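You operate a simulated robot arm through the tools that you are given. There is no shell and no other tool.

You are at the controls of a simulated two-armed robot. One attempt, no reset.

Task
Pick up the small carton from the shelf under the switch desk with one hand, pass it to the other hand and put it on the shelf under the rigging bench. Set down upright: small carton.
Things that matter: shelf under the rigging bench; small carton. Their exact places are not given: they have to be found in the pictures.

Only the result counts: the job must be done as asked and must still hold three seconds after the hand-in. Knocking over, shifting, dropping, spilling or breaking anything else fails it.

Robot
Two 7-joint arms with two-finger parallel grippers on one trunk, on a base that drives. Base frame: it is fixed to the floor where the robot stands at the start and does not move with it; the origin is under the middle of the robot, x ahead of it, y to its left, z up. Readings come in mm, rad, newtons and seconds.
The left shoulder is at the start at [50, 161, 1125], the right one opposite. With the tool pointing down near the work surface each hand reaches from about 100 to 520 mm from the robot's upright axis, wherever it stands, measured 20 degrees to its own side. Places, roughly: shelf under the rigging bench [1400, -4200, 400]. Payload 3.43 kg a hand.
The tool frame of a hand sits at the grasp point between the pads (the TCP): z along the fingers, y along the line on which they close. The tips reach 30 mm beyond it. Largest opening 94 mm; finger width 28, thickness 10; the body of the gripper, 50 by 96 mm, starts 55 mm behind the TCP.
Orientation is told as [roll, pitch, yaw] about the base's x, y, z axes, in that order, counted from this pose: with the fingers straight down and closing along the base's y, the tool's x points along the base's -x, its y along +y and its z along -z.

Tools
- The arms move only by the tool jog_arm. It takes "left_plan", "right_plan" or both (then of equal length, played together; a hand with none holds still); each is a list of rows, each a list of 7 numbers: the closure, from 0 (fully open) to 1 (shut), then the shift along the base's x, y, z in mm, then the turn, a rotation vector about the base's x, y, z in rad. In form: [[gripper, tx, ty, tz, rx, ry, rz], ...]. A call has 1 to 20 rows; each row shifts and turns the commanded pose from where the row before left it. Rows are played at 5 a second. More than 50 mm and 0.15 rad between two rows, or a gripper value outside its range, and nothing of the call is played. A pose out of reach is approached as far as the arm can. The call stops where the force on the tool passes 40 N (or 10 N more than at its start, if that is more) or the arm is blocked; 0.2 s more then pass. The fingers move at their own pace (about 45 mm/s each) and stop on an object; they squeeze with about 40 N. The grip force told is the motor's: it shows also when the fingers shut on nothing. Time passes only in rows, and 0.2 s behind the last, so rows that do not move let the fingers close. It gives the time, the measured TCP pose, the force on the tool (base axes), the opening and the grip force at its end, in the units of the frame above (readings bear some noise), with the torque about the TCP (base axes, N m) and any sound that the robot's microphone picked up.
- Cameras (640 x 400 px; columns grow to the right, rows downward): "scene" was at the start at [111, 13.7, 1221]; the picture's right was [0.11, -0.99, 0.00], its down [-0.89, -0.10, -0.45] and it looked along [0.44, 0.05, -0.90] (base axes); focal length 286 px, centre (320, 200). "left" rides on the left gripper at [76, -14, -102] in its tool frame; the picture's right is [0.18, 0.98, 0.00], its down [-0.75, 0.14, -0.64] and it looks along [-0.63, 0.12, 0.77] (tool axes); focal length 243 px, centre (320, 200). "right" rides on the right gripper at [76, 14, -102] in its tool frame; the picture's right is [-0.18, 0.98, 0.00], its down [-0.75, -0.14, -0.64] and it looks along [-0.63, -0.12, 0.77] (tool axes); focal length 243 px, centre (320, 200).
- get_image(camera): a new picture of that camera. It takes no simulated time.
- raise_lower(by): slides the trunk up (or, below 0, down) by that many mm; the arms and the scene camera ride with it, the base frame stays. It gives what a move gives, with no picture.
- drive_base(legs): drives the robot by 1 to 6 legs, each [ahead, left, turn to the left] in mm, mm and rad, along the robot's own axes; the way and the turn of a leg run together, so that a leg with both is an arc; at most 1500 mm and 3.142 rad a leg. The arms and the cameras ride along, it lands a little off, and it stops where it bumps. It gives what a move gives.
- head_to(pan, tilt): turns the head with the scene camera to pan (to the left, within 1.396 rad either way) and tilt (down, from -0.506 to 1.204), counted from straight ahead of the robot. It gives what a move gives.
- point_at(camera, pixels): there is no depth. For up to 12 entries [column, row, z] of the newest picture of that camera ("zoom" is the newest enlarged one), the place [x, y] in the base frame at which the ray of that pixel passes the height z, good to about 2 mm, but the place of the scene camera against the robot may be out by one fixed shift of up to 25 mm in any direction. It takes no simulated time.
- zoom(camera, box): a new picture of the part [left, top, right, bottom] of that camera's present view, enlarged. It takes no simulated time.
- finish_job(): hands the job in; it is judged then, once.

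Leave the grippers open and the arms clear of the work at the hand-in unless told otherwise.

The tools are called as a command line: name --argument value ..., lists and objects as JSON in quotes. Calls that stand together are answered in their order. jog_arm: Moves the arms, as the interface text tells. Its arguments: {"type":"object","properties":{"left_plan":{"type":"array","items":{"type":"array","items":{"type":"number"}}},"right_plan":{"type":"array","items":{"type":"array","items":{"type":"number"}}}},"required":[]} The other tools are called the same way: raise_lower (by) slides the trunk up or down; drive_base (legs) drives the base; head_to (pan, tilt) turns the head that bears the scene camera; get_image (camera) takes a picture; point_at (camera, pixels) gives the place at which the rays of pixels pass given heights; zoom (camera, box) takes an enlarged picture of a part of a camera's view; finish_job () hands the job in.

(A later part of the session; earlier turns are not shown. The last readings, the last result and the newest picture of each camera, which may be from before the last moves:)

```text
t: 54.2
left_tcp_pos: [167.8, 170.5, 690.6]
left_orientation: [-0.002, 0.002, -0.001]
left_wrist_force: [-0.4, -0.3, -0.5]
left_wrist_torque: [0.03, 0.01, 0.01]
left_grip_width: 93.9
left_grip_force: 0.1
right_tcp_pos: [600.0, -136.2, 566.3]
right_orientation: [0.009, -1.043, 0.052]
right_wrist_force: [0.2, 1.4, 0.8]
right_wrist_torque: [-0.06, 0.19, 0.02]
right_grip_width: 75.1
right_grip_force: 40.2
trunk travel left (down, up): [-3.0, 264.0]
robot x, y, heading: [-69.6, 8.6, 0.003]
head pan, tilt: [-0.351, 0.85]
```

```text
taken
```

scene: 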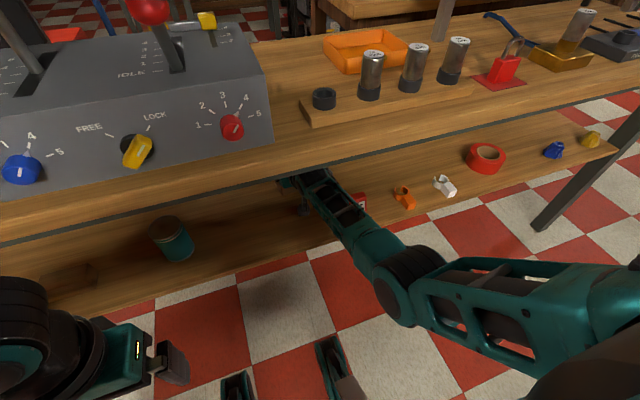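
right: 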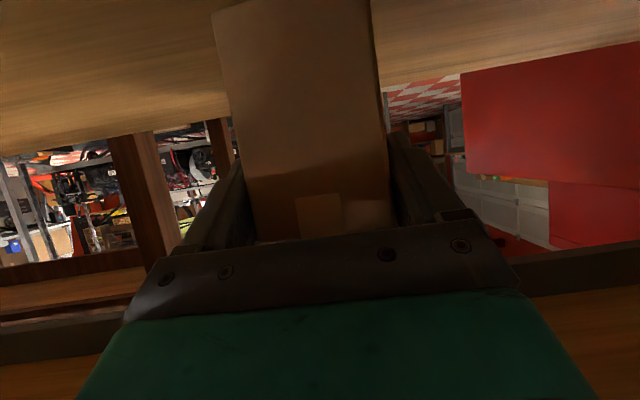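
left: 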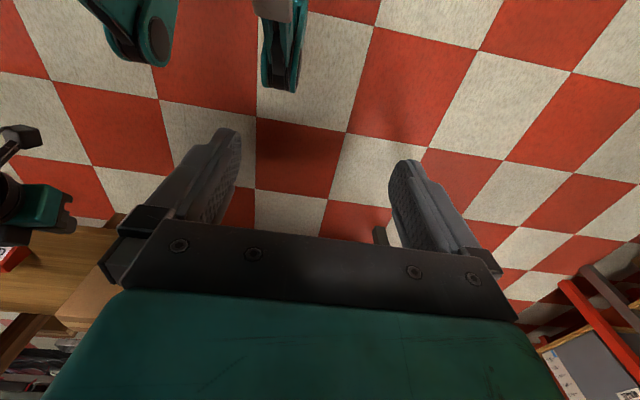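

The carton follows the hand. I drive the base back 80 mm, sliding the carton toward the shelf front.

drive_base --legs '[[-80, 0, 0]]'

jog_arm --right_plan '[[1, 0, 0, 5, 0, 0, 0], [1, 0, 0, 5, 0, 0, 0], [1, 0, 0, 5, 0, 0, 0], [1, 0, 0, 5, 0, 0, 0], [1, 0, 0, 0, 0, 0, 0]]'

get_image --camera "right"

get_image --camera "scene"

```text
t: 55.2
left_tcp_pos: [86.1, 171.3, 690.5]
left_orientation: [-0.001, 0.0, -0.004]
left_wrist_force: [-0.6, -0.1, -0.9]
left_wrist_torque: [-0.03, 0.02, -0.06]
left_grip_width: 94.0
left_grip_force: 0.0
right_tcp_pos: [519.0, -136.1, 568.2]
right_orientation: [0.009, -1.042, 0.055]
right_wrist_force: [-2.8, -0.7, 4.7]
right_wrist_torque: [-0.17, 0.56, -0.08]
right_grip_width: 75.3
right_grip_force: 40.5
trunk travel left (down, up): [-3.0, 264.0]
robot x, y, heading: [-154.0, 11.2, -0.001]
head pan, tilt: [-0.351, 0.85]
```

```text
t: 56.4
left_tcp_pos: [87.2, 171.3, 690.7]
left_orientation: [-0.002, 0.002, -0.004]
left_wrist_force: [-0.4, 0.6, 0.2]
left_wrist_torque: [0.03, -0.02, -0.01]
left_grip_width: 93.7
left_grip_force: 0.1
right_tcp_pos: [517.6, -136.1, 585.2]
right_orientation: [0.007, -1.041, 0.056]
right_wrist_force: [0.7, 0.9, -2.8]
right_wrist_torque: [-0.06, 0.16, -0.02]
right_grip_width: 75.2
right_grip_force: 40.0
trunk travel left (down, up): [-3.0, 264.0]
robot x, y, heading: [-154.3, 10.2, 0.0]
head pan, tilt: [-0.351, 0.85]
```

```text
taken
```

right: 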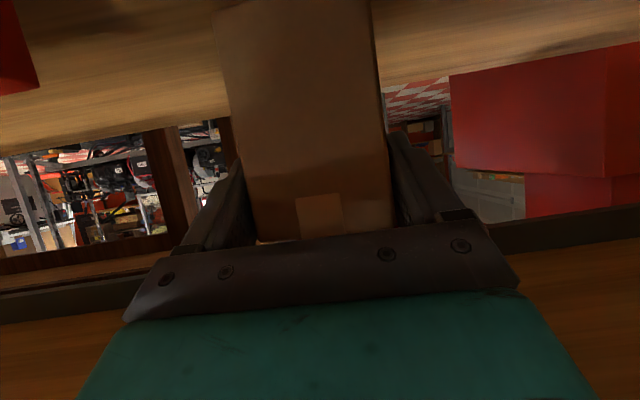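

```text
taken
```

scene: 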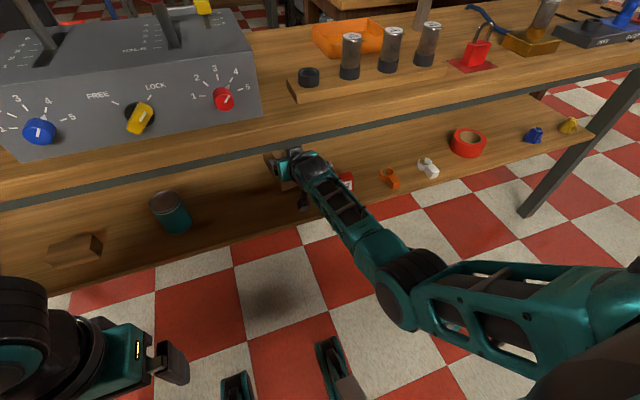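

The carton is off the shelf: the hand reads -2.8 N, so it weighs about 0.29 kg. I lift 18 mm more and drive back 420 mm to come fully out from under the desk.

jog_arm --right_plan '[[1, 0, 0, 6, 0, 0, 0], [1, 0, 0, 6, 0, 0, 0], [1, 0, 0, 6, 0, 0, 0], [1, 0, 0, 0, 0, 0, 0]]'

drive_base --legs '[[-210, 0, 0], [-210, 0, 0]]'

get_image --camera "scene"

get_image --camera "right"

```text
t: 57.4
left_tcp_pos: [87.9, 170.7, 690.2]
left_orientation: [0.0, 0.0, -0.003]
left_wrist_force: [0.1, -0.5, 0.3]
left_wrist_torque: [-0.01, -0.01, -0.01]
left_grip_width: 93.9
left_grip_force: 0.1
right_tcp_pos: [518.5, -136.8, 603.6]
right_orientation: [0.007, -1.042, 0.055]
right_wrist_force: [-0.1, 0.8, -2.3]
right_wrist_torque: [-0.05, 0.16, 0.02]
right_grip_width: 75.1
right_grip_force: 40.2
trunk travel left (down, up): [-3.0, 264.0]
robot x, y, heading: [-154.7, 11.0, -0.0]
head pan, tilt: [-0.351, 0.85]
```

```text
t: 60.4
left_tcp_pos: [-329.2, 172.0, 691.1]
left_orientation: [0.002, 0.003, -0.004]
left_wrist_force: [-0.6, 0.3, -0.6]
left_wrist_torque: [-0.01, -0.01, -0.02]
left_grip_width: 93.9
left_grip_force: 0.1
right_tcp_pos: [103.2, -136.4, 602.3]
right_orientation: [0.01, -1.037, 0.052]
right_wrist_force: [0.0, -0.3, -3.3]
right_wrist_torque: [-0.04, 0.11, 0.02]
right_grip_width: 75.0
right_grip_force: 41.0
trunk travel left (down, up): [-3.0, 264.0]
robot x, y, heading: [-566.6, 14.2, -0.001]
head pan, tilt: [-0.351, 0.85]
stopped in leg 2: the robot was blocked; the commanded pose is now the measured one
```

```text
taken
```

scene: 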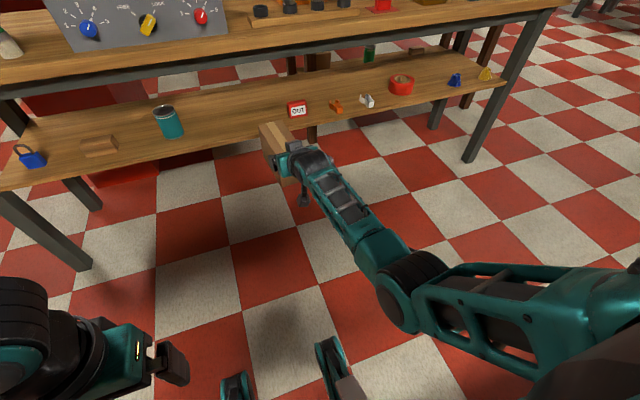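

```text
taken
```

right: 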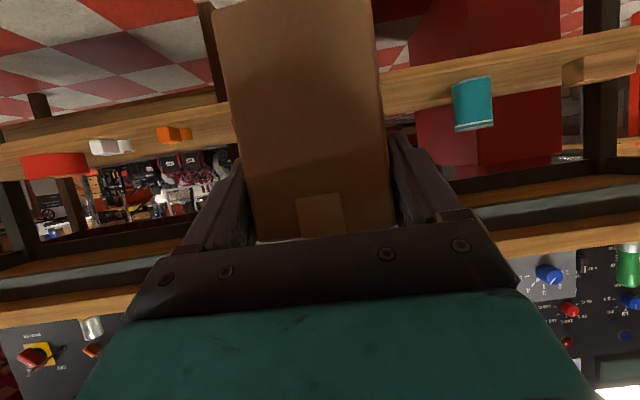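

The carton is out and held upright. The base was stopped by something behind at x≈-566, so I won't go further back. I look toward the rigging bench (bearing about -1.13 rad) with the head.

head_to --pan -1.13 --tilt 0.2

get_image --camera "scene"

zoom --camera "scene" --box '[200, 80, 440, 230]'

```text
t: 61.5
left_tcp_pos: [-328.9, 172.0, 689.8]
left_orientation: [-0.001, 0.005, -0.004]
left_wrist_force: [-0.9, 0.4, 0.2]
left_wrist_torque: [0.02, 0.03, 0.04]
left_grip_width: 93.8
left_grip_force: 0.1
right_tcp_pos: [105.0, -135.9, 603.6]
right_orientation: [0.007, -1.039, 0.054]
right_wrist_force: [-0.2, 0.3, -2.6]
right_wrist_torque: [-0.01, 0.15, 0.01]
right_grip_width: 74.7
right_grip_force: 40.5
trunk travel left (down, up): [-3.0, 264.0]
robot x, y, heading: [-569.9, 10.1, -0.001]
head pan, tilt: [-1.129, 0.201]
```

```text
taken
```

scene: 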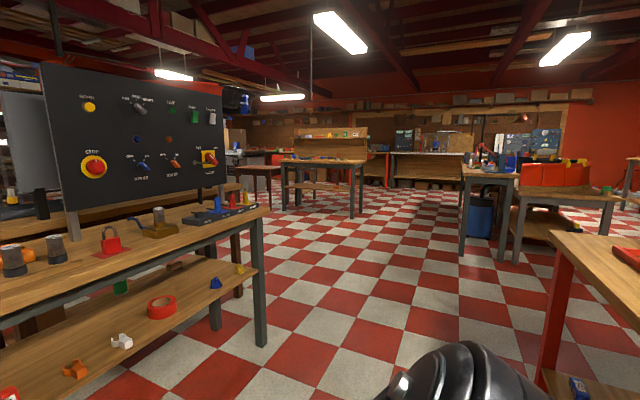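

```text
2.67 times, centred on (320, 155) of scene
```

zoom: 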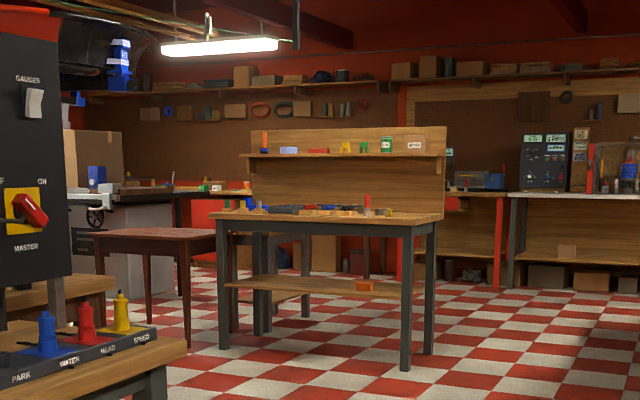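

The rigging bench is the table at about (325,165), with a low shelf under it. I read the floor points of its legs: zoom (222,348), (405,370), (430,354), (258,334), and the nearer desk's end leg.

point_at --camera "zoom" --pixels '[[222, 348, 0], [405, 370, 0], [430, 354, 0], [258, 334, 0], [268, 332, 0], [226, 285, 400], [415, 297, 400], [210, 220, 800], [407, 224, 800], [443, 217, 800]]'

point_at --camera "scene" --pixels '[[262, 345, 0], [213, 328, 0], [462, 252, 0], [515, 262, 0], [545, 350, 0], [555, 238, 800], [640, 290, 800], [350, 215, 0]]'

```text
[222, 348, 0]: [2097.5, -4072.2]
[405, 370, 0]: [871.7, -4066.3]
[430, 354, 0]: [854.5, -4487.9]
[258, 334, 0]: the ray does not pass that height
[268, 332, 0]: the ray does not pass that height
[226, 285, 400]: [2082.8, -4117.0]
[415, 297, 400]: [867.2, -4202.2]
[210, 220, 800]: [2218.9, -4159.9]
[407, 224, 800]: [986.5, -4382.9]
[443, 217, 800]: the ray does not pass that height
```

```text
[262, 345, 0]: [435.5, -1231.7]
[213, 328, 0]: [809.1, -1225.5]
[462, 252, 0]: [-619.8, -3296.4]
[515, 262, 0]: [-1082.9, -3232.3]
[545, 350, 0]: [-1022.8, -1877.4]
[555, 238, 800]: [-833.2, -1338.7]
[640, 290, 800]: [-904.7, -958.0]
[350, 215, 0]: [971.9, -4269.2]
```

The rigging bench's front legs stand at about (2097,-4072) and (872,-4066), so its front faces +y and I'll have to face -y there. Before travelling I'll do the hand-over here. First I move 50 mm ahead, off whatever is behind me, then turn the right hand to point left while drawing it in.

drive_base --legs '[[50, 0, 0]]'

head_to --pan 0.0 --tilt 1.0

jog_arm --right_plan '[[1, -15, 6, 6, 0, 0, 0.12], [1, -20, 8, 6, 0, 0, 0.13], [1, -20, 8, 6, 0, 0, 0.13], [1, -20, 8, 6, 0, 0, 0.13], [1, -20, 8, 6, 0, 0, 0.13], [1, -20, 8, 6, 0, 0, 0.13], [1, 0, 0, 0, 0, 0, 0]]'

get_image --camera "scene"

```text
t: 62.5
left_tcp_pos: [-279.6, 172.2, 690.0]
left_orientation: [0.0, 0.004, -0.004]
left_wrist_force: [-0.9, 0.7, -0.6]
left_wrist_torque: [-0.02, 0.02, 0.03]
left_grip_width: 93.9
left_grip_force: 0.1
right_tcp_pos: [152.9, -135.3, 604.2]
right_orientation: [0.008, -1.039, 0.053]
right_wrist_force: [-0.7, -0.1, -2.5]
right_wrist_torque: [-0.03, 0.15, 0.01]
right_grip_width: 74.6
right_grip_force: 40.0
trunk travel left (down, up): [-3.0, 264.0]
robot x, y, heading: [-516.1, 12.9, -0.001]
head pan, tilt: [-1.129, 0.201]
```

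```text
t: 63.8
left_tcp_pos: [-278.7, 171.7, 690.3]
left_orientation: [-0.001, 0.004, -0.005]
left_wrist_force: [0.1, -0.7, -0.4]
left_wrist_torque: [-0.01, -0.02, 0.02]
left_grip_width: 94.0
left_grip_force: 0.1
right_tcp_pos: [153.0, -135.5, 603.1]
right_orientation: [0.01, -1.039, 0.054]
right_wrist_force: [-0.4, -0.2, -2.5]
right_wrist_torque: [-0.04, 0.16, 0.01]
right_grip_width: 74.7
right_grip_force: 39.8
trunk travel left (down, up): [-3.0, 264.0]
robot x, y, heading: [-521.9, 14.8, -0.003]
head pan, tilt: [0.0, 1.0]
```

```text
t: 65.4
left_tcp_pos: [-278.3, 171.0, 690.4]
left_orientation: [0.0, 0.002, -0.004]
left_wrist_force: [-0.9, -0.2, 0.1]
left_wrist_torque: [-0.02, 0.02, 0.01]
left_grip_width: 93.8
left_grip_force: 0.1
right_tcp_pos: [37.9, -89.6, 639.7]
right_orientation: [0.009, -1.038, 0.827]
right_wrist_force: [-0.2, -0.4, -2.7]
right_wrist_torque: [-0.11, 0.1, 0.0]
right_grip_width: 74.2
right_grip_force: 40.4
trunk travel left (down, up): [-3.0, 264.0]
robot x, y, heading: [-522.9, 11.4, -0.009]
head pan, tilt: [0.0, 1.0]
```

```text
taken
```

scene: 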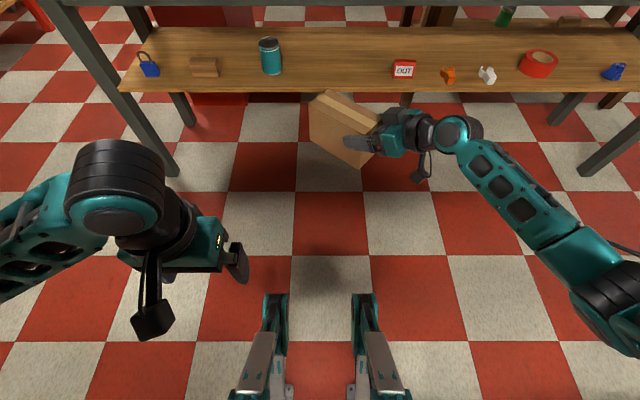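

The turn goes well and the carton stays upright. I finish the turn to point straight left at about 430 mm ahead.

jog_arm --right_plan '[[1, -22, 5, 3, 0, 0, 0.124], [1, -22, 5, 3, 0, 0, 0.124], [1, -22, 5, 3, 0, 0, 0.124], [1, -22, 5, 3, 0, 0, 0.124], [1, -22, 5, 3, 0, 0, 0.124], [1, -20, 5, 3, 0, 0, 0.124], [1, 0, 0, 0, 0, 0, 0], [1, 0, 0, 0, 0, 0, 0]]'

get_image --camera "scene"

```text
t: 67.2
left_tcp_pos: [-279.0, 170.5, 690.7]
left_orientation: [0.001, 0.003, -0.005]
left_wrist_force: [0.2, -0.9, 0.4]
left_wrist_torque: [-0.02, -0.03, 0.01]
left_grip_width: 94.1
left_grip_force: 0.0
right_tcp_pos: [-91.8, -59.8, 658.1]
right_orientation: [0.008, -1.039, 1.568]
right_wrist_force: [-0.2, -0.3, -2.6]
right_wrist_torque: [-0.17, -0.03, 0.0]
right_grip_width: 74.6
right_grip_force: 39.8
trunk travel left (down, up): [-3.0, 264.0]
robot x, y, heading: [-521.7, 8.6, -0.004]
head pan, tilt: [0.0, 1.0]
```

```text
taken
```

scene: 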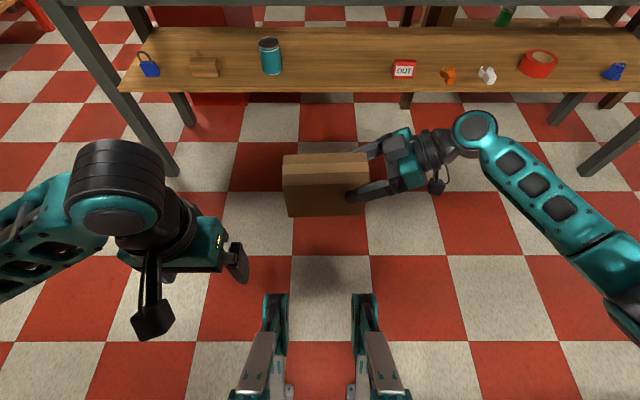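

The right hand holds the carton crosswise in front of me. Now the left hand: swing it forward and left, yaw -90° and then tilt so that it points right (30° below level), staying about 130 mm off the carton's free end.

jog_arm --left_plan '[[0, 17, 8, 0, 0, 0, -0.1428], [0, 17, 8, 0, 0, 0, -0.1428], [0, 17, 8, 0, 0, 0, -0.1428], [0, 17, 8, 0, 0, 0, -0.1428], [0, 17, 8, 0, 0, 0, -0.1428], [0, 17, 8, 0, 0, 0, -0.1428], [0, 17, 8, 0, 0, 0, -0.1428], [0, 17, 8, 0, 0, 0, -0.1428], [0, 17, 6, 0, 0, 0, -0.1428], [0, 17, 6, 0, 0, 0, -0.1428], [0, 17, 6, 0, 0, 0, -0.1428], [0, 0, 0, 0, 0, 0, 0]]'

jog_arm --left_plan '[[0, 0, 0, 0, -0.131, 0, 0], [0, 0, 0, 0, -0.131, 0, 0], [0, 0, 0, 0, -0.131, 0, 0], [0, 0, 0, 0, -0.131, 0, 0], [0, 0, 0, 0, -0.131, 0, 0], [0, 0, 0, 0, -0.131, 0, 0], [0, 0, 0, 0, -0.131, 0, 0], [0, 0, 0, 0, -0.13, 0, 0], [0, 0, 0, 0, 0, 0, 0]]'

get_image --camera "scene"

get_image --camera "left"

```text
t: 69.8
left_tcp_pos: [-91.5, 254.6, 690.6]
left_orientation: [0.0, 0.002, -1.576]
left_wrist_force: [-0.5, 0.1, 0.5]
left_wrist_torque: [-0.03, 0.03, -0.01]
left_grip_width: 93.7
left_grip_force: 0.1
right_tcp_pos: [-92.3, -58.2, 655.8]
right_orientation: [0.01, -1.04, 1.567]
right_wrist_force: [-0.4, 0.8, -2.3]
right_wrist_torque: [-0.15, 0.01, 0.02]
right_grip_width: 74.3
right_grip_force: 40.0
trunk travel left (down, up): [-3.0, 264.0]
robot x, y, heading: [-520.2, 10.2, -0.004]
head pan, tilt: [0.0, 1.0]
```

```text
t: 71.8
left_tcp_pos: [-93.0, 253.3, 690.0]
left_orientation: [0.005, -1.046, -1.577]
left_wrist_force: [0.1, -0.7, -0.8]
left_wrist_torque: [0.03, -0.01, 0.02]
left_grip_width: 94.0
left_grip_force: 0.1
right_tcp_pos: [-92.5, -58.9, 658.1]
right_orientation: [0.011, -1.042, 1.566]
right_wrist_force: [-0.1, 0.7, -2.5]
right_wrist_torque: [-0.16, 0.0, 0.02]
right_grip_width: 74.3
right_grip_force: 40.3
trunk travel left (down, up): [-3.0, 264.0]
robot x, y, heading: [-519.1, 10.3, 0.0]
head pan, tilt: [0.0, 1.0]
```

```text
taken
```

scene: 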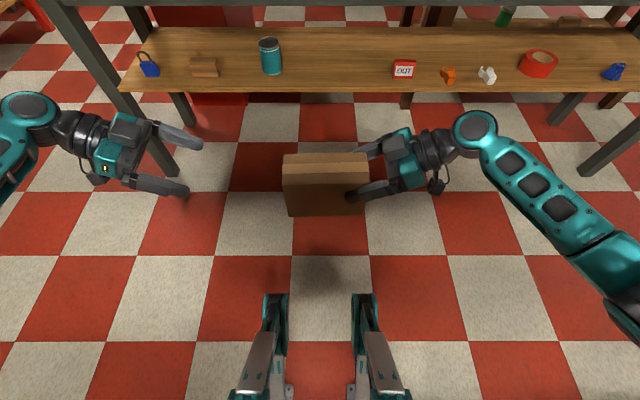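

```text
taken
```

left: 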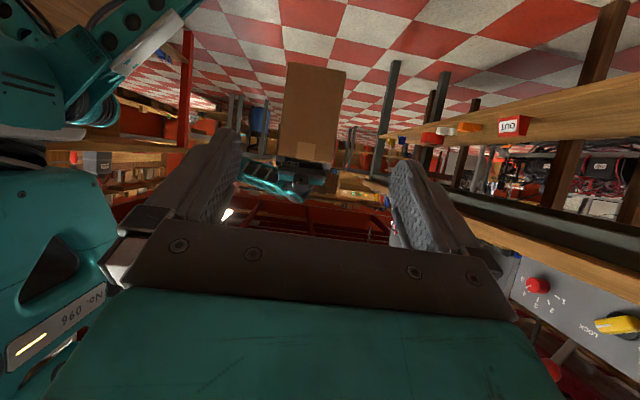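

The left hand faces the carton's free end squarely. I check the end's position with the left camera: corners about (289,62), (345,71) at the bottom and (277,155), (336,163) at the top.

zoom --camera "left" --box '[230, 40, 390, 140]'

point_at --camera "left" --pixels '[[289, 62, 573], [345, 71, 573], [289, 62, 580], [345, 71, 580], [277, 155, 677], [336, 163, 677]]'

```text
4.00 times, centred on (310, 90) of left
```

zoom: 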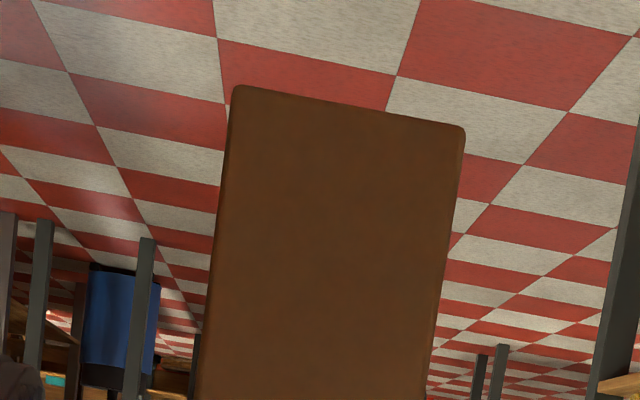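

```text
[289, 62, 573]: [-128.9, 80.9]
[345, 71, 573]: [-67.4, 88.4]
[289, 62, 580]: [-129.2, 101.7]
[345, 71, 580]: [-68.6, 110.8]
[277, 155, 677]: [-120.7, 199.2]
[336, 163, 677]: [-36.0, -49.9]
```

The carton's end looks 62 mm wide, yet the grip reads 74.5. I zoom in from above to see whether the carton sits skewed in the right fingers.

zoom --camera "scene" --box '[260, 120, 460, 245]'

get_image --camera "right"

```text
3.20 times, centred on (360, 182) of scene
```

zoom: 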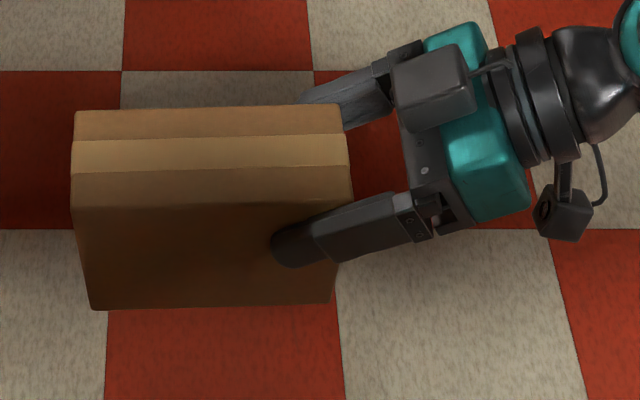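

```text
taken
```

right: 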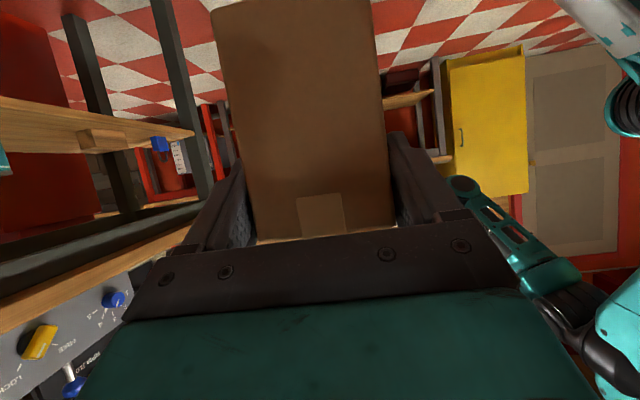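

The carton's edges line up with y, so it isn't skewed; its bevelled edges just make it look narrower. I lower the left hand to z≈637 and bring it to y≈125, just short of the carton's end.

jog_arm --left_plan '[[0, -1, 0, -18, 0, 0, 0], [0, -1, 0, -18, 0, 0, 0], [0, 0, 0, -17, 0, 0, 0], [0, 0, -26, 0, 0, 0, 0], [0, 0, -26, 0, 0, 0, 0], [0, 0, -26, 0, 0, 0, 0], [0, 0, -26, 0, 0, 0, 0], [0, 0, -24, 0, 0, 0, 0], [0, 0, 0, 0, 0, 0, 0]]'

get_image --camera "left"

zoom --camera "scene" --box '[180, 100, 460, 275]'

```text
t: 73.8
left_tcp_pos: [-94.0, 124.8, 637.0]
left_orientation: [0.005, -1.045, -1.577]
left_wrist_force: [0.2, 0.7, 0.0]
left_wrist_torque: [0.02, 0.0, -0.04]
left_grip_width: 93.9
left_grip_force: 0.0
right_tcp_pos: [-92.9, -58.3, 656.7]
right_orientation: [0.01, -1.038, 1.568]
right_wrist_force: [1.3, -1.0, -2.3]
right_wrist_torque: [-0.21, 0.03, -0.01]
right_grip_width: 74.1
right_grip_force: 40.0
trunk travel left (down, up): [-3.0, 264.0]
robot x, y, heading: [-520.9, 7.4, -0.002]
head pan, tilt: [0.0, 1.0]
```

```text
taken
```

left: 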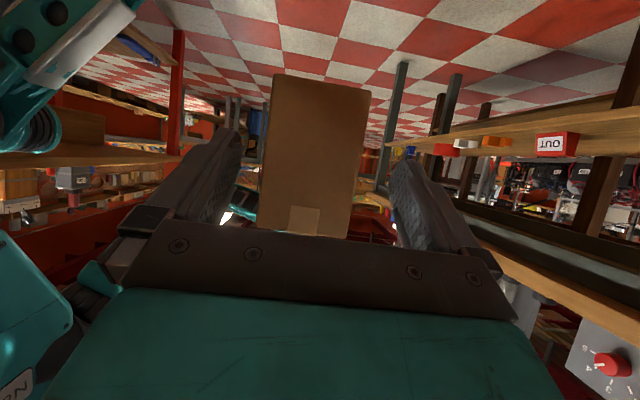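

```text
2.29 times, centred on (320, 188) of scene
```

zoom: 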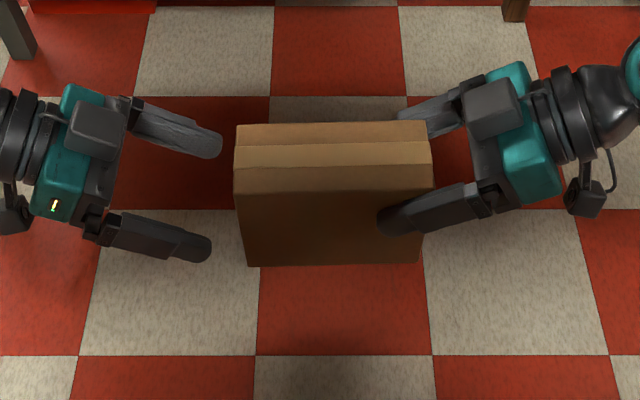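

Well centred between the fingers. I advance 73 mm so the fingers straddle the end.

jog_arm --left_plan '[[0, 0, -15, 0, 0, 0, 0], [0, 0, -15, 0, 0, 0, 0], [0, 0, -15, 0, 0, 0, 0], [0, 0, -15, 0, 0, 0, 0], [0, 0, -13, 0, 0, 0, 0], [0, 0, 0, 0, 0, 0, 0]]'

get_image --camera "left"

zoom --camera "scene" --box '[180, 100, 460, 275]'

```text
t: 75.2
left_tcp_pos: [-94.5, 53.1, 636.3]
left_orientation: [0.007, -1.047, -1.576]
left_wrist_force: [0.0, -0.2, 0.3]
left_wrist_torque: [0.04, 0.0, -0.01]
left_grip_width: 94.0
left_grip_force: 0.0
right_tcp_pos: [-91.9, -59.6, 657.8]
right_orientation: [0.009, -1.037, 1.567]
right_wrist_force: [0.0, 0.4, -2.8]
right_wrist_torque: [-0.17, -0.02, 0.05]
right_grip_width: 74.0
right_grip_force: 39.6
trunk travel left (down, up): [-3.0, 264.0]
robot x, y, heading: [-522.1, 12.7, -0.002]
head pan, tilt: [0.0, 1.0]
```

```text
taken
```

left: 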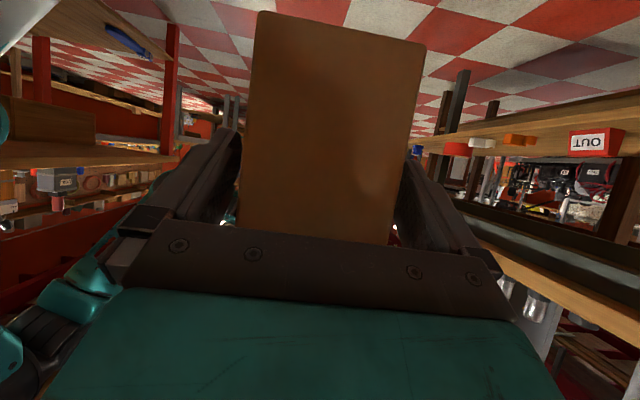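

```text
2.29 times, centred on (320, 188) of scene
```

zoom: 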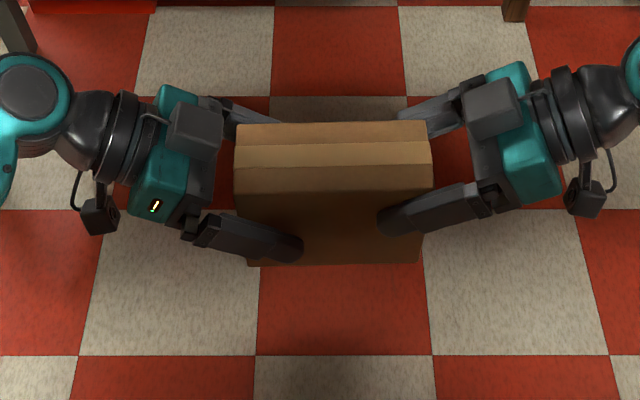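

The left fingers are around the free end with no contact force. I close the left gripper.

jog_arm --left_plan '[[0.1, 0, 0, 0, 0, 0, 0], [0.15, 0, 0, 0, 0, 0, 0], [0.2, 0, 0, 0, 0, 0, 0], [0.3, 0, 0, 0, 0, 0, 0], [1, 0, 0, 0, 0, 0, 0], [1, 0, 0, 0, 0, 0, 0]]'

zoom --camera "scene" --box '[180, 100, 460, 275]'

```text
t: 76.6
left_tcp_pos: [-94.1, 52.9, 637.1]
left_orientation: [0.002, -1.047, -1.576]
left_wrist_force: [-6.3, 0.6, 2.4]
left_wrist_torque: [-0.25, -0.13, 0.04]
left_grip_width: 74.3
left_grip_force: 39.9
right_tcp_pos: [-92.1, -59.5, 658.4]
right_orientation: [0.008, -1.039, 1.566]
right_wrist_force: [5.7, -0.9, -4.2]
right_wrist_torque: [-0.08, -0.02, -0.79]
right_grip_width: 73.9
right_grip_force: 40.1
trunk travel left (down, up): [-3.0, 264.0]
robot x, y, heading: [-522.1, 8.9, -0.004]
head pan, tilt: [0.0, 1.0]
```

```text
2.29 times, centred on (320, 188) of scene
```

zoom: 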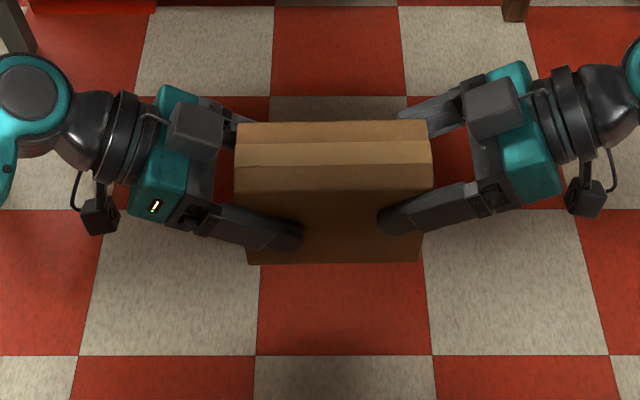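

Both hands hold it (left 74.3 mm, 40 N). A small side load of ±6 N shows the left hand sits a few mm off, so I ease it 3 mm toward -x and then open the right hand.

jog_arm --left_plan '[[1, -1.5, 0, 0, 0, 0, 0], [1, -1.5, 0, 0, 0, 0, 0], [1, 0, 0, 0, 0, 0, 0]]'

jog_arm --right_plan '[[0.18, 0, 0, 0, 0, 0, 0], [0.1, 0, 0, 0, 0, 0, 0], [0, 0, 0, 0, 0, 0, 0], [0, 0, 0, 0, 0, 0, 0]]'

zoom --camera "scene" --box '[180, 100, 460, 275]'

```text
t: 77.4
left_tcp_pos: [-96.1, 52.9, 637.2]
left_orientation: [0.006, -1.043, -1.573]
left_wrist_force: [4.3, 0.5, -0.5]
left_wrist_torque: [0.08, 0.46, 0.83]
left_grip_width: 74.4
left_grip_force: 40.0
right_tcp_pos: [-93.3, -58.9, 657.5]
right_orientation: [0.01, -1.04, 1.569]
right_wrist_force: [-3.5, -1.1, 0.5]
right_wrist_torque: [0.1, -0.36, -0.39]
right_grip_width: 74.4
right_grip_force: 40.3
trunk travel left (down, up): [-3.0, 264.0]
robot x, y, heading: [-521.3, 12.0, -0.006]
head pan, tilt: [0.0, 1.0]
```

```text
t: 78.4
left_tcp_pos: [-96.7, 53.0, 636.9]
left_orientation: [0.005, -1.045, -1.576]
left_wrist_force: [-0.1, -0.3, -0.3]
left_wrist_torque: [0.12, -0.02, 0.0]
left_grip_width: 74.4
left_grip_force: 39.9
right_tcp_pos: [-92.7, -59.6, 657.5]
right_orientation: [0.009, -1.038, 1.569]
right_wrist_force: [-0.4, 0.6, 1.5]
right_wrist_torque: [0.04, 0.01, -0.04]
right_grip_width: 94.0
right_grip_force: 0.1
trunk travel left (down, up): [-3.0, 264.0]
robot x, y, heading: [-521.2, 15.7, -0.002]
head pan, tilt: [0.0, 1.0]
```

```text
2.29 times, centred on (320, 188) of scene
```

zoom: 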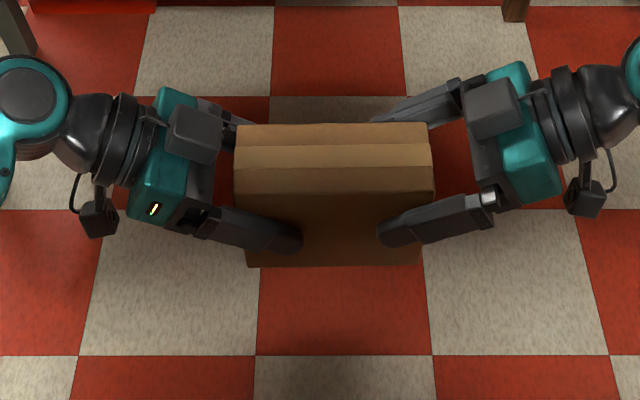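

The right hand is open at 94 mm. I withdraw it straight back to the right, slightly.

jog_arm --right_plan '[[0, 0, -12, 0, 0, 0, 0], [0, 0, -15, 0, 0, 0, 0], [0, 0, -20, 0, 0, 0, 0], [0, 0, -25, 0, 0, 0, 0], [0, 0, -25, 0, 0, 0, 0], [0, 0, -25, 0, 0, 0, 0], [0, 0, 0, 0, 0, 0, 0]]'

get_image --camera "scene"

get_image --camera "left"

```text
t: 80.0
left_tcp_pos: [-97.7, 53.9, 636.0]
left_orientation: [0.005, -1.045, -1.576]
left_wrist_force: [-0.1, -0.3, 0.2]
left_wrist_torque: [0.11, 0.02, -0.04]
left_grip_width: 74.5
left_grip_force: 39.8
right_tcp_pos: [-92.9, -182.2, 657.8]
right_orientation: [0.011, -1.041, 1.567]
right_wrist_force: [1.2, 0.2, -0.6]
right_wrist_torque: [-0.03, 0.03, -0.03]
right_grip_width: 94.2
right_grip_force: 0.1
trunk travel left (down, up): [-3.0, 264.0]
robot x, y, heading: [-520.8, 10.8, -0.003]
head pan, tilt: [0.0, 1.0]
```

```text
taken
```

scene: 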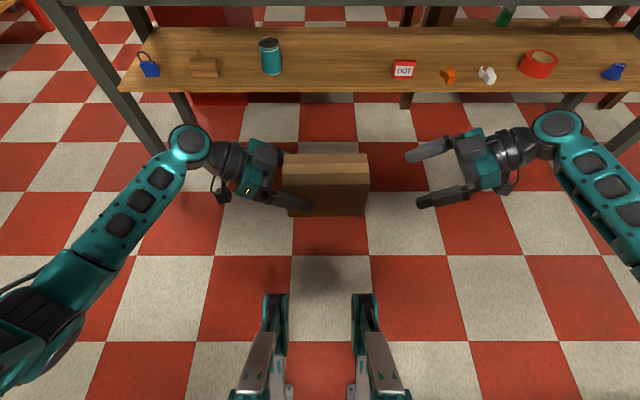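

```text
taken
```

left: 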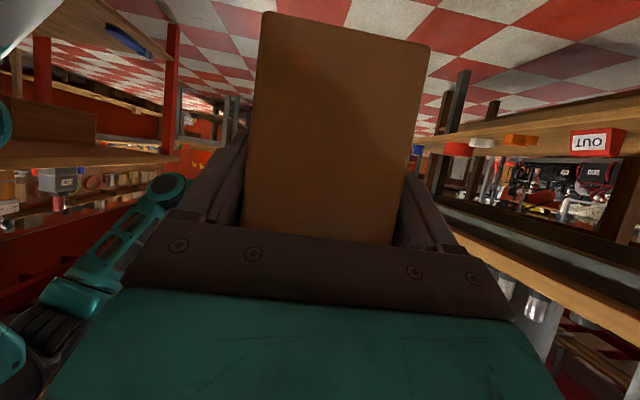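

Hand-over done: the left hand alone holds the carton, upright. Now to travel. I drive 250 mm ahead to get clear of what is behind me, then turn right 90° to face -y and look.

drive_base --legs '[[250, 0, 0], [0, 0, -1.571]]'

head_to --pan 0.0 --tilt 0.35

get_image --camera "scene"

```text
t: 85.7
left_tcp_pos: [-226.5, -411.8, 636.1]
left_orientation: [0.006, -1.045, 3.139]
left_wrist_force: [0.1, -0.8, 0.1]
left_wrist_torque: [-0.01, -0.11, -0.02]
left_grip_width: 73.9
left_grip_force: 40.5
right_tcp_pos: [-461.9, -415.4, 656.9]
right_orientation: [0.009, -1.039, -0.001]
right_wrist_force: [0.1, 0.0, 0.7]
right_wrist_torque: [0.01, 0.04, -0.01]
right_grip_width: 93.7
right_grip_force: 0.1
trunk travel left (down, up): [-3.0, 264.0]
robot x, y, heading: [-269.9, 9.7, -1.573]
head pan, tilt: [0.0, 1.0]
```

```text
t: 86.7
left_tcp_pos: [-227.4, -410.6, 637.0]
left_orientation: [0.006, -1.046, 3.138]
left_wrist_force: [0.1, 0.2, 0.9]
left_wrist_torque: [-0.01, -0.14, 0.0]
left_grip_width: 73.9
left_grip_force: 40.4
right_tcp_pos: [-461.9, -415.9, 656.5]
right_orientation: [0.01, -1.037, -0.002]
right_wrist_force: [0.1, -0.3, -0.4]
right_wrist_torque: [0.02, 0.0, 0.02]
right_grip_width: 94.0
right_grip_force: 0.0
trunk travel left (down, up): [-3.0, 264.0]
robot x, y, heading: [-270.9, 10.4, -1.568]
head pan, tilt: [0.0, 0.351]
```

```text
taken
```

scene: 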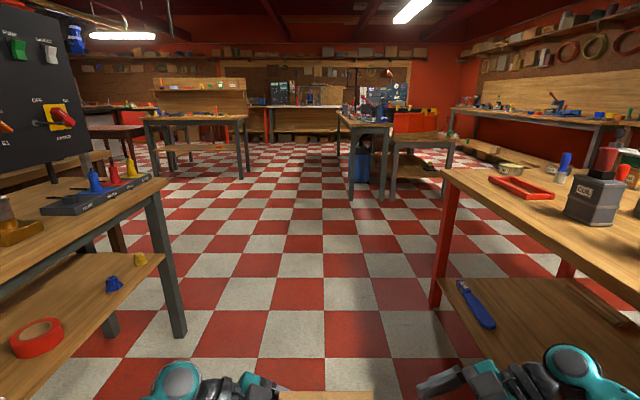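

The aisle ahead is clear. I check the clearances: the red leg's foot at about (437,308), the bench top corner at (447,170), the desk leg's foot at (178,338).

point_at --camera "scene" --pixels '[[436, 307, 0], [178, 338, 0], [447, 172, 820], [355, 185, 0], [168, 180, 820], [146, 172, 0], [244, 178, 0]]'

```text
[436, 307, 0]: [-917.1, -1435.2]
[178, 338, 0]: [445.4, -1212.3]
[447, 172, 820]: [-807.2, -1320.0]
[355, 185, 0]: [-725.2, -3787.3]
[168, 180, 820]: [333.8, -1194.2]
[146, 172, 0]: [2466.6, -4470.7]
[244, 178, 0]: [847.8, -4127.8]
```

The aisle runs from x≈-807 to +334, and my spread elbows nearly fill it. I tuck in the right arm: tilt the hand back to pointing down, then yaw it and draw it in.

jog_arm --right_plan '[[0, 0, 0, 0, 0, 0.13, 0], [0, 0, 0, 0, 0, 0.13, 0], [0, 0, 0, 0, 0, 0.13, 0], [0, 0, 0, 0, 0, 0.13, 0], [0, 0, 0, 0, 0, 0.13, 0], [0, 0, 0, 0, 0, 0.13, 0], [0, 0, 0, 0, 0, 0.13, 0], [0, 0, 0, 0, 0, 0.13, 0], [0, 0, 0, 0, 0, 0, 0]]'

jog_arm --right_plan '[[0, 1, 11, -5, 0, 0, -0.1428], [0, 1, 11, -5, 0, 0, -0.1428], [0, 1, 11, -5, 0, 0, -0.1428], [0, 1, 11, -5, 0, 0, -0.1428], [0, 1, 11, -5, 0, 0, -0.1428], [0, 1, 11, -5, 0, 0, -0.1428], [0, 1, 11, -5, 0, 0, -0.1428], [0, 1, 11, -5, 0, 0, -0.1428], [0, 1, 11, -5, 0, 0, -0.1428], [0, 1, 11, -5, 0, 0, -0.1428], [0, 1, 11, -5, 0, 0, -0.1428], [0, 0, 0, 0, 0, 0, 0]]'

head_to --pan 0.0 --tilt 1.0

get_image --camera "scene"

```text
t: 88.7
left_tcp_pos: [-227.5, -411.7, 635.7]
left_orientation: [0.005, -1.044, 3.139]
left_wrist_force: [-0.6, 0.1, 0.3]
left_wrist_torque: [0.01, -0.12, 0.02]
left_grip_width: 74.3
left_grip_force: 39.8
right_tcp_pos: [-462.6, -415.4, 657.1]
right_orientation: [0.01, 0.004, -0.002]
right_wrist_force: [0.4, -0.2, 0.2]
right_wrist_torque: [0.01, 0.03, 0.03]
right_grip_width: 94.1
right_grip_force: 0.1
trunk travel left (down, up): [-3.0, 264.0]
robot x, y, heading: [-270.4, 14.3, -1.562]
head pan, tilt: [0.0, 0.351]
```

```text
t: 91.3
left_tcp_pos: [-227.9, -411.8, 637.5]
left_orientation: [0.004, -1.046, 3.139]
left_wrist_force: [0.2, 0.3, 0.6]
left_wrist_torque: [-0.01, -0.15, -0.03]
left_grip_width: 74.1
left_grip_force: 40.0
right_tcp_pos: [-450.5, -295.3, 602.2]
right_orientation: [0.008, 0.001, -1.573]
right_wrist_force: [0.4, -1.1, 0.3]
right_wrist_torque: [0.0, 0.01, -0.03]
right_grip_width: 93.9
right_grip_force: 0.1
trunk travel left (down, up): [-3.0, 264.0]
robot x, y, heading: [-267.0, 10.4, -1.57]
head pan, tilt: [0.0, 0.351]
```

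```text
t: 92.3
left_tcp_pos: [-227.7, -411.6, 636.7]
left_orientation: [0.004, -1.046, 3.138]
left_wrist_force: [-0.8, -0.3, -0.5]
left_wrist_torque: [-0.01, -0.14, -0.02]
left_grip_width: 74.1
left_grip_force: 40.2
right_tcp_pos: [-451.0, -294.9, 601.6]
right_orientation: [0.008, 0.002, -1.571]
right_wrist_force: [1.0, 0.1, 0.1]
right_wrist_torque: [-0.03, -0.01, 0.01]
right_grip_width: 94.0
right_grip_force: 0.1
trunk travel left (down, up): [-3.0, 264.0]
robot x, y, heading: [-268.7, 11.0, -1.571]
head pan, tilt: [0.0, 1.0]
```

```text
taken
```

scene: 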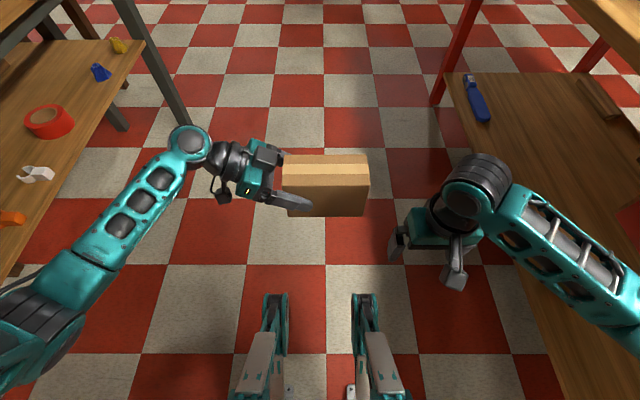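

Both arms now fit: they extend about 400 mm to either side, and the aisle offers over 530. I drive 1400 mm down the aisle in two legs.

drive_base --legs '[[700, 0, 0], [700, 0, 0]]'

head_to --pan 0.4 --tilt 0.35

get_image --camera "scene"

```text
t: 99.6
left_tcp_pos: [-221.9, -1811.4, 636.6]
left_orientation: [0.005, -1.047, -3.142]
left_wrist_force: [0.2, -0.9, 0.8]
left_wrist_torque: [0.02, -0.12, 0.01]
left_grip_width: 73.9
left_grip_force: 40.3
right_tcp_pos: [-445.9, -1695.7, 600.8]
right_orientation: [0.009, 0.002, -1.568]
right_wrist_force: [0.0, 0.0, 1.0]
right_wrist_torque: [0.02, -0.02, 0.01]
right_grip_width: 94.0
right_grip_force: 0.1
trunk travel left (down, up): [-3.0, 264.0]
robot x, y, heading: [-266.0, -1389.5, -1.569]
head pan, tilt: [0.0, 1.0]
```

```text
t: 100.6
left_tcp_pos: [-222.2, -1811.5, 637.3]
left_orientation: [0.006, -1.045, -3.143]
left_wrist_force: [-0.2, 0.1, 0.2]
left_wrist_torque: [-0.03, -0.15, 0.0]
left_grip_width: 74.1
left_grip_force: 40.2
right_tcp_pos: [-444.0, -1695.4, 601.2]
right_orientation: [0.01, 0.002, -1.568]
right_wrist_force: [-0.5, 0.3, 0.3]
right_wrist_torque: [-0.02, 0.02, 0.01]
right_grip_width: 94.0
right_grip_force: 0.0
trunk travel left (down, up): [-3.0, 264.0]
robot x, y, heading: [-262.7, -1388.1, -1.568]
head pan, tilt: [0.4, 0.351]
```

```text
taken
```

scene: 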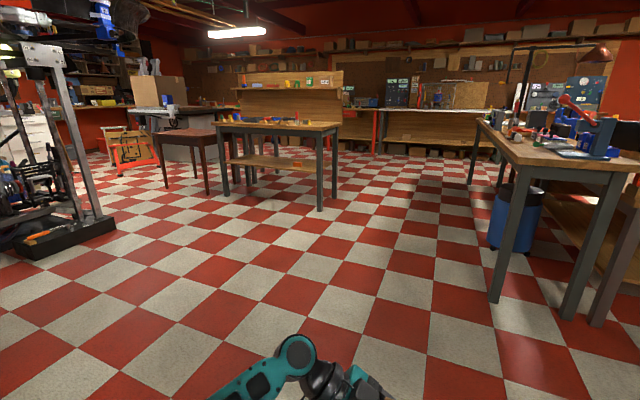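

The floor toward the bench is open, but a black-footed machine stands at the left, at about (60,240). I read its footprint.

point_at --camera "scene" --pixels '[[115, 230, 0], [20, 260, 0], [0, 250, 0], [80, 218, 0], [208, 192, 0], [165, 186, 0], [320, 210, 0], [225, 196, 0], [496, 300, 0], [566, 318, 0]]'

head_to --pan 1.1 --tilt 0.45

get_image --camera "scene"

```text
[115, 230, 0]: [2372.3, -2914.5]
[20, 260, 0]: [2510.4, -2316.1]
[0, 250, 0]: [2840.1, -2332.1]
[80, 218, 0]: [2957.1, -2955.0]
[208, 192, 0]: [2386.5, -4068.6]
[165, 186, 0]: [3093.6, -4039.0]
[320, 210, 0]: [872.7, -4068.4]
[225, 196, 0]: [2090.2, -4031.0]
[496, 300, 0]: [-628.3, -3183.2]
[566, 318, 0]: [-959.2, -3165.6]
```

```text
t: 101.7
left_tcp_pos: [-220.5, -1811.0, 637.1]
left_orientation: [0.006, -1.044, -3.141]
left_wrist_force: [0.1, -0.1, 0.5]
left_wrist_torque: [0.03, -0.15, -0.02]
left_grip_width: 73.8
left_grip_force: 39.9
right_tcp_pos: [-444.9, -1697.0, 601.4]
right_orientation: [0.008, 0.001, -1.569]
right_wrist_force: [0.2, 0.2, 0.0]
right_wrist_torque: [0.02, 0.03, 0.0]
right_grip_width: 93.9
right_grip_force: 0.1
trunk travel left (down, up): [-3.0, 264.0]
robot x, y, heading: [-263.6, -1390.3, -1.57]
head pan, tilt: [1.1, 0.45]
```

```text
taken
```

scene: 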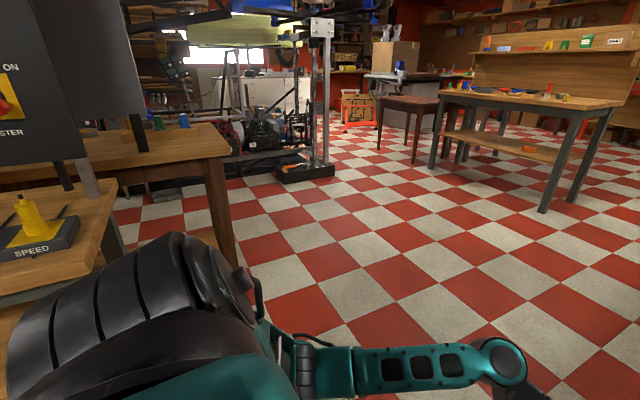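

The machine is at x>2370, out of my way. I go 500 mm ahead, then diagonally left to about (1400,-2890), still facing the bench.

drive_base --legs '[[500, 0, 0], [500, 830, 0], [500, 830, 0]]'

head_to --pan 0.0 --tilt 0.5

get_image --camera "scene"

```text
t: 119.2
left_tcp_pos: [1443.6, -3298.2, 636.3]
left_orientation: [0.004, -1.043, 3.141]
left_wrist_force: [-0.5, 1.0, 0.1]
left_wrist_torque: [-0.02, -0.12, 0.01]
left_grip_width: 74.0
left_grip_force: 39.5
right_tcp_pos: [1220.0, -3183.6, 600.7]
right_orientation: [0.008, 0.002, -1.568]
right_wrist_force: [0.1, -0.2, -1.0]
right_wrist_torque: [0.03, 0.02, -0.03]
right_grip_width: 93.9
right_grip_force: 0.0
trunk travel left (down, up): [-3.0, 264.0]
robot x, y, heading: [1402.0, -2873.6, -1.566]
head pan, tilt: [1.1, 0.45]
```

```text
t: 120.5
left_tcp_pos: [1443.3, -3298.4, 636.9]
left_orientation: [0.005, -1.044, 3.139]
left_wrist_force: [-0.4, -0.8, -0.4]
left_wrist_torque: [0.01, -0.16, 0.01]
left_grip_width: 73.9
left_grip_force: 39.7
right_tcp_pos: [1219.5, -3183.2, 602.4]
right_orientation: [0.009, 0.002, -1.569]
right_wrist_force: [0.5, 0.2, -0.9]
right_wrist_torque: [-0.01, 0.0, -0.01]
right_grip_width: 93.6
right_grip_force: 0.0
trunk travel left (down, up): [-3.0, 264.0]
robot x, y, heading: [1403.0, -2876.8, -1.569]
head pan, tilt: [0.0, 0.499]
```

```text
taken
```

scene: 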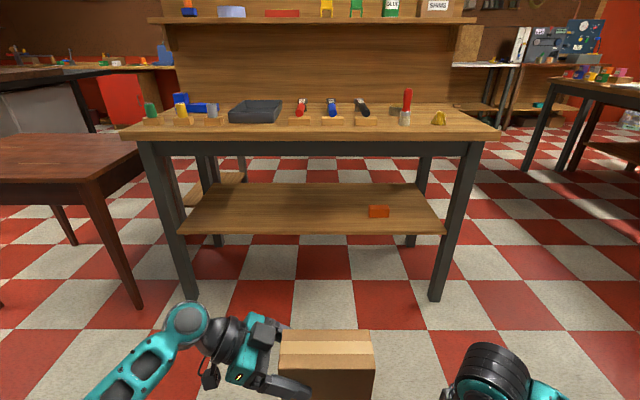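

The rigging bench is ahead; its shelf is empty except for an orange block at (378,211). I read the leg feet, the shelf edge at several heights, the apron and the top edge.

point_at --camera "scene" --pixels '[[190, 299, 0], [435, 300, 0], [310, 233, 350], [310, 233, 400], [310, 233, 450], [310, 184, 400], [190, 233, 400], [440, 233, 400], [378, 217, 400], [310, 157, 700], [310, 140, 780], [310, 140, 820]]'

zoom --camera "scene" --box '[160, 120, 480, 320]'

```text
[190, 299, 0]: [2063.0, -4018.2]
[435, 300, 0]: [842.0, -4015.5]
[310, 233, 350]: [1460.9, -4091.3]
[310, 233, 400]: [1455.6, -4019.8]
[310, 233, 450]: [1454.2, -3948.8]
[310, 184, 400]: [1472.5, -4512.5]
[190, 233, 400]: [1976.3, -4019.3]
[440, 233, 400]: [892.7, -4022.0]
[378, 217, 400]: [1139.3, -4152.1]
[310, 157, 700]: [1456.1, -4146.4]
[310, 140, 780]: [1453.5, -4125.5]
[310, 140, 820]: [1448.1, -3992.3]
```

```text
2.00 times, centred on (320, 220) of scene
```

zoom: 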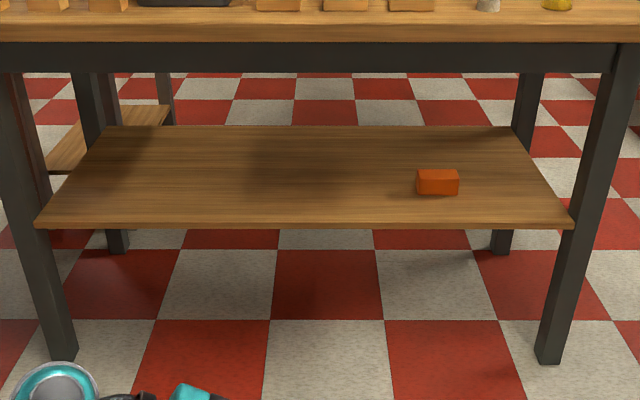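

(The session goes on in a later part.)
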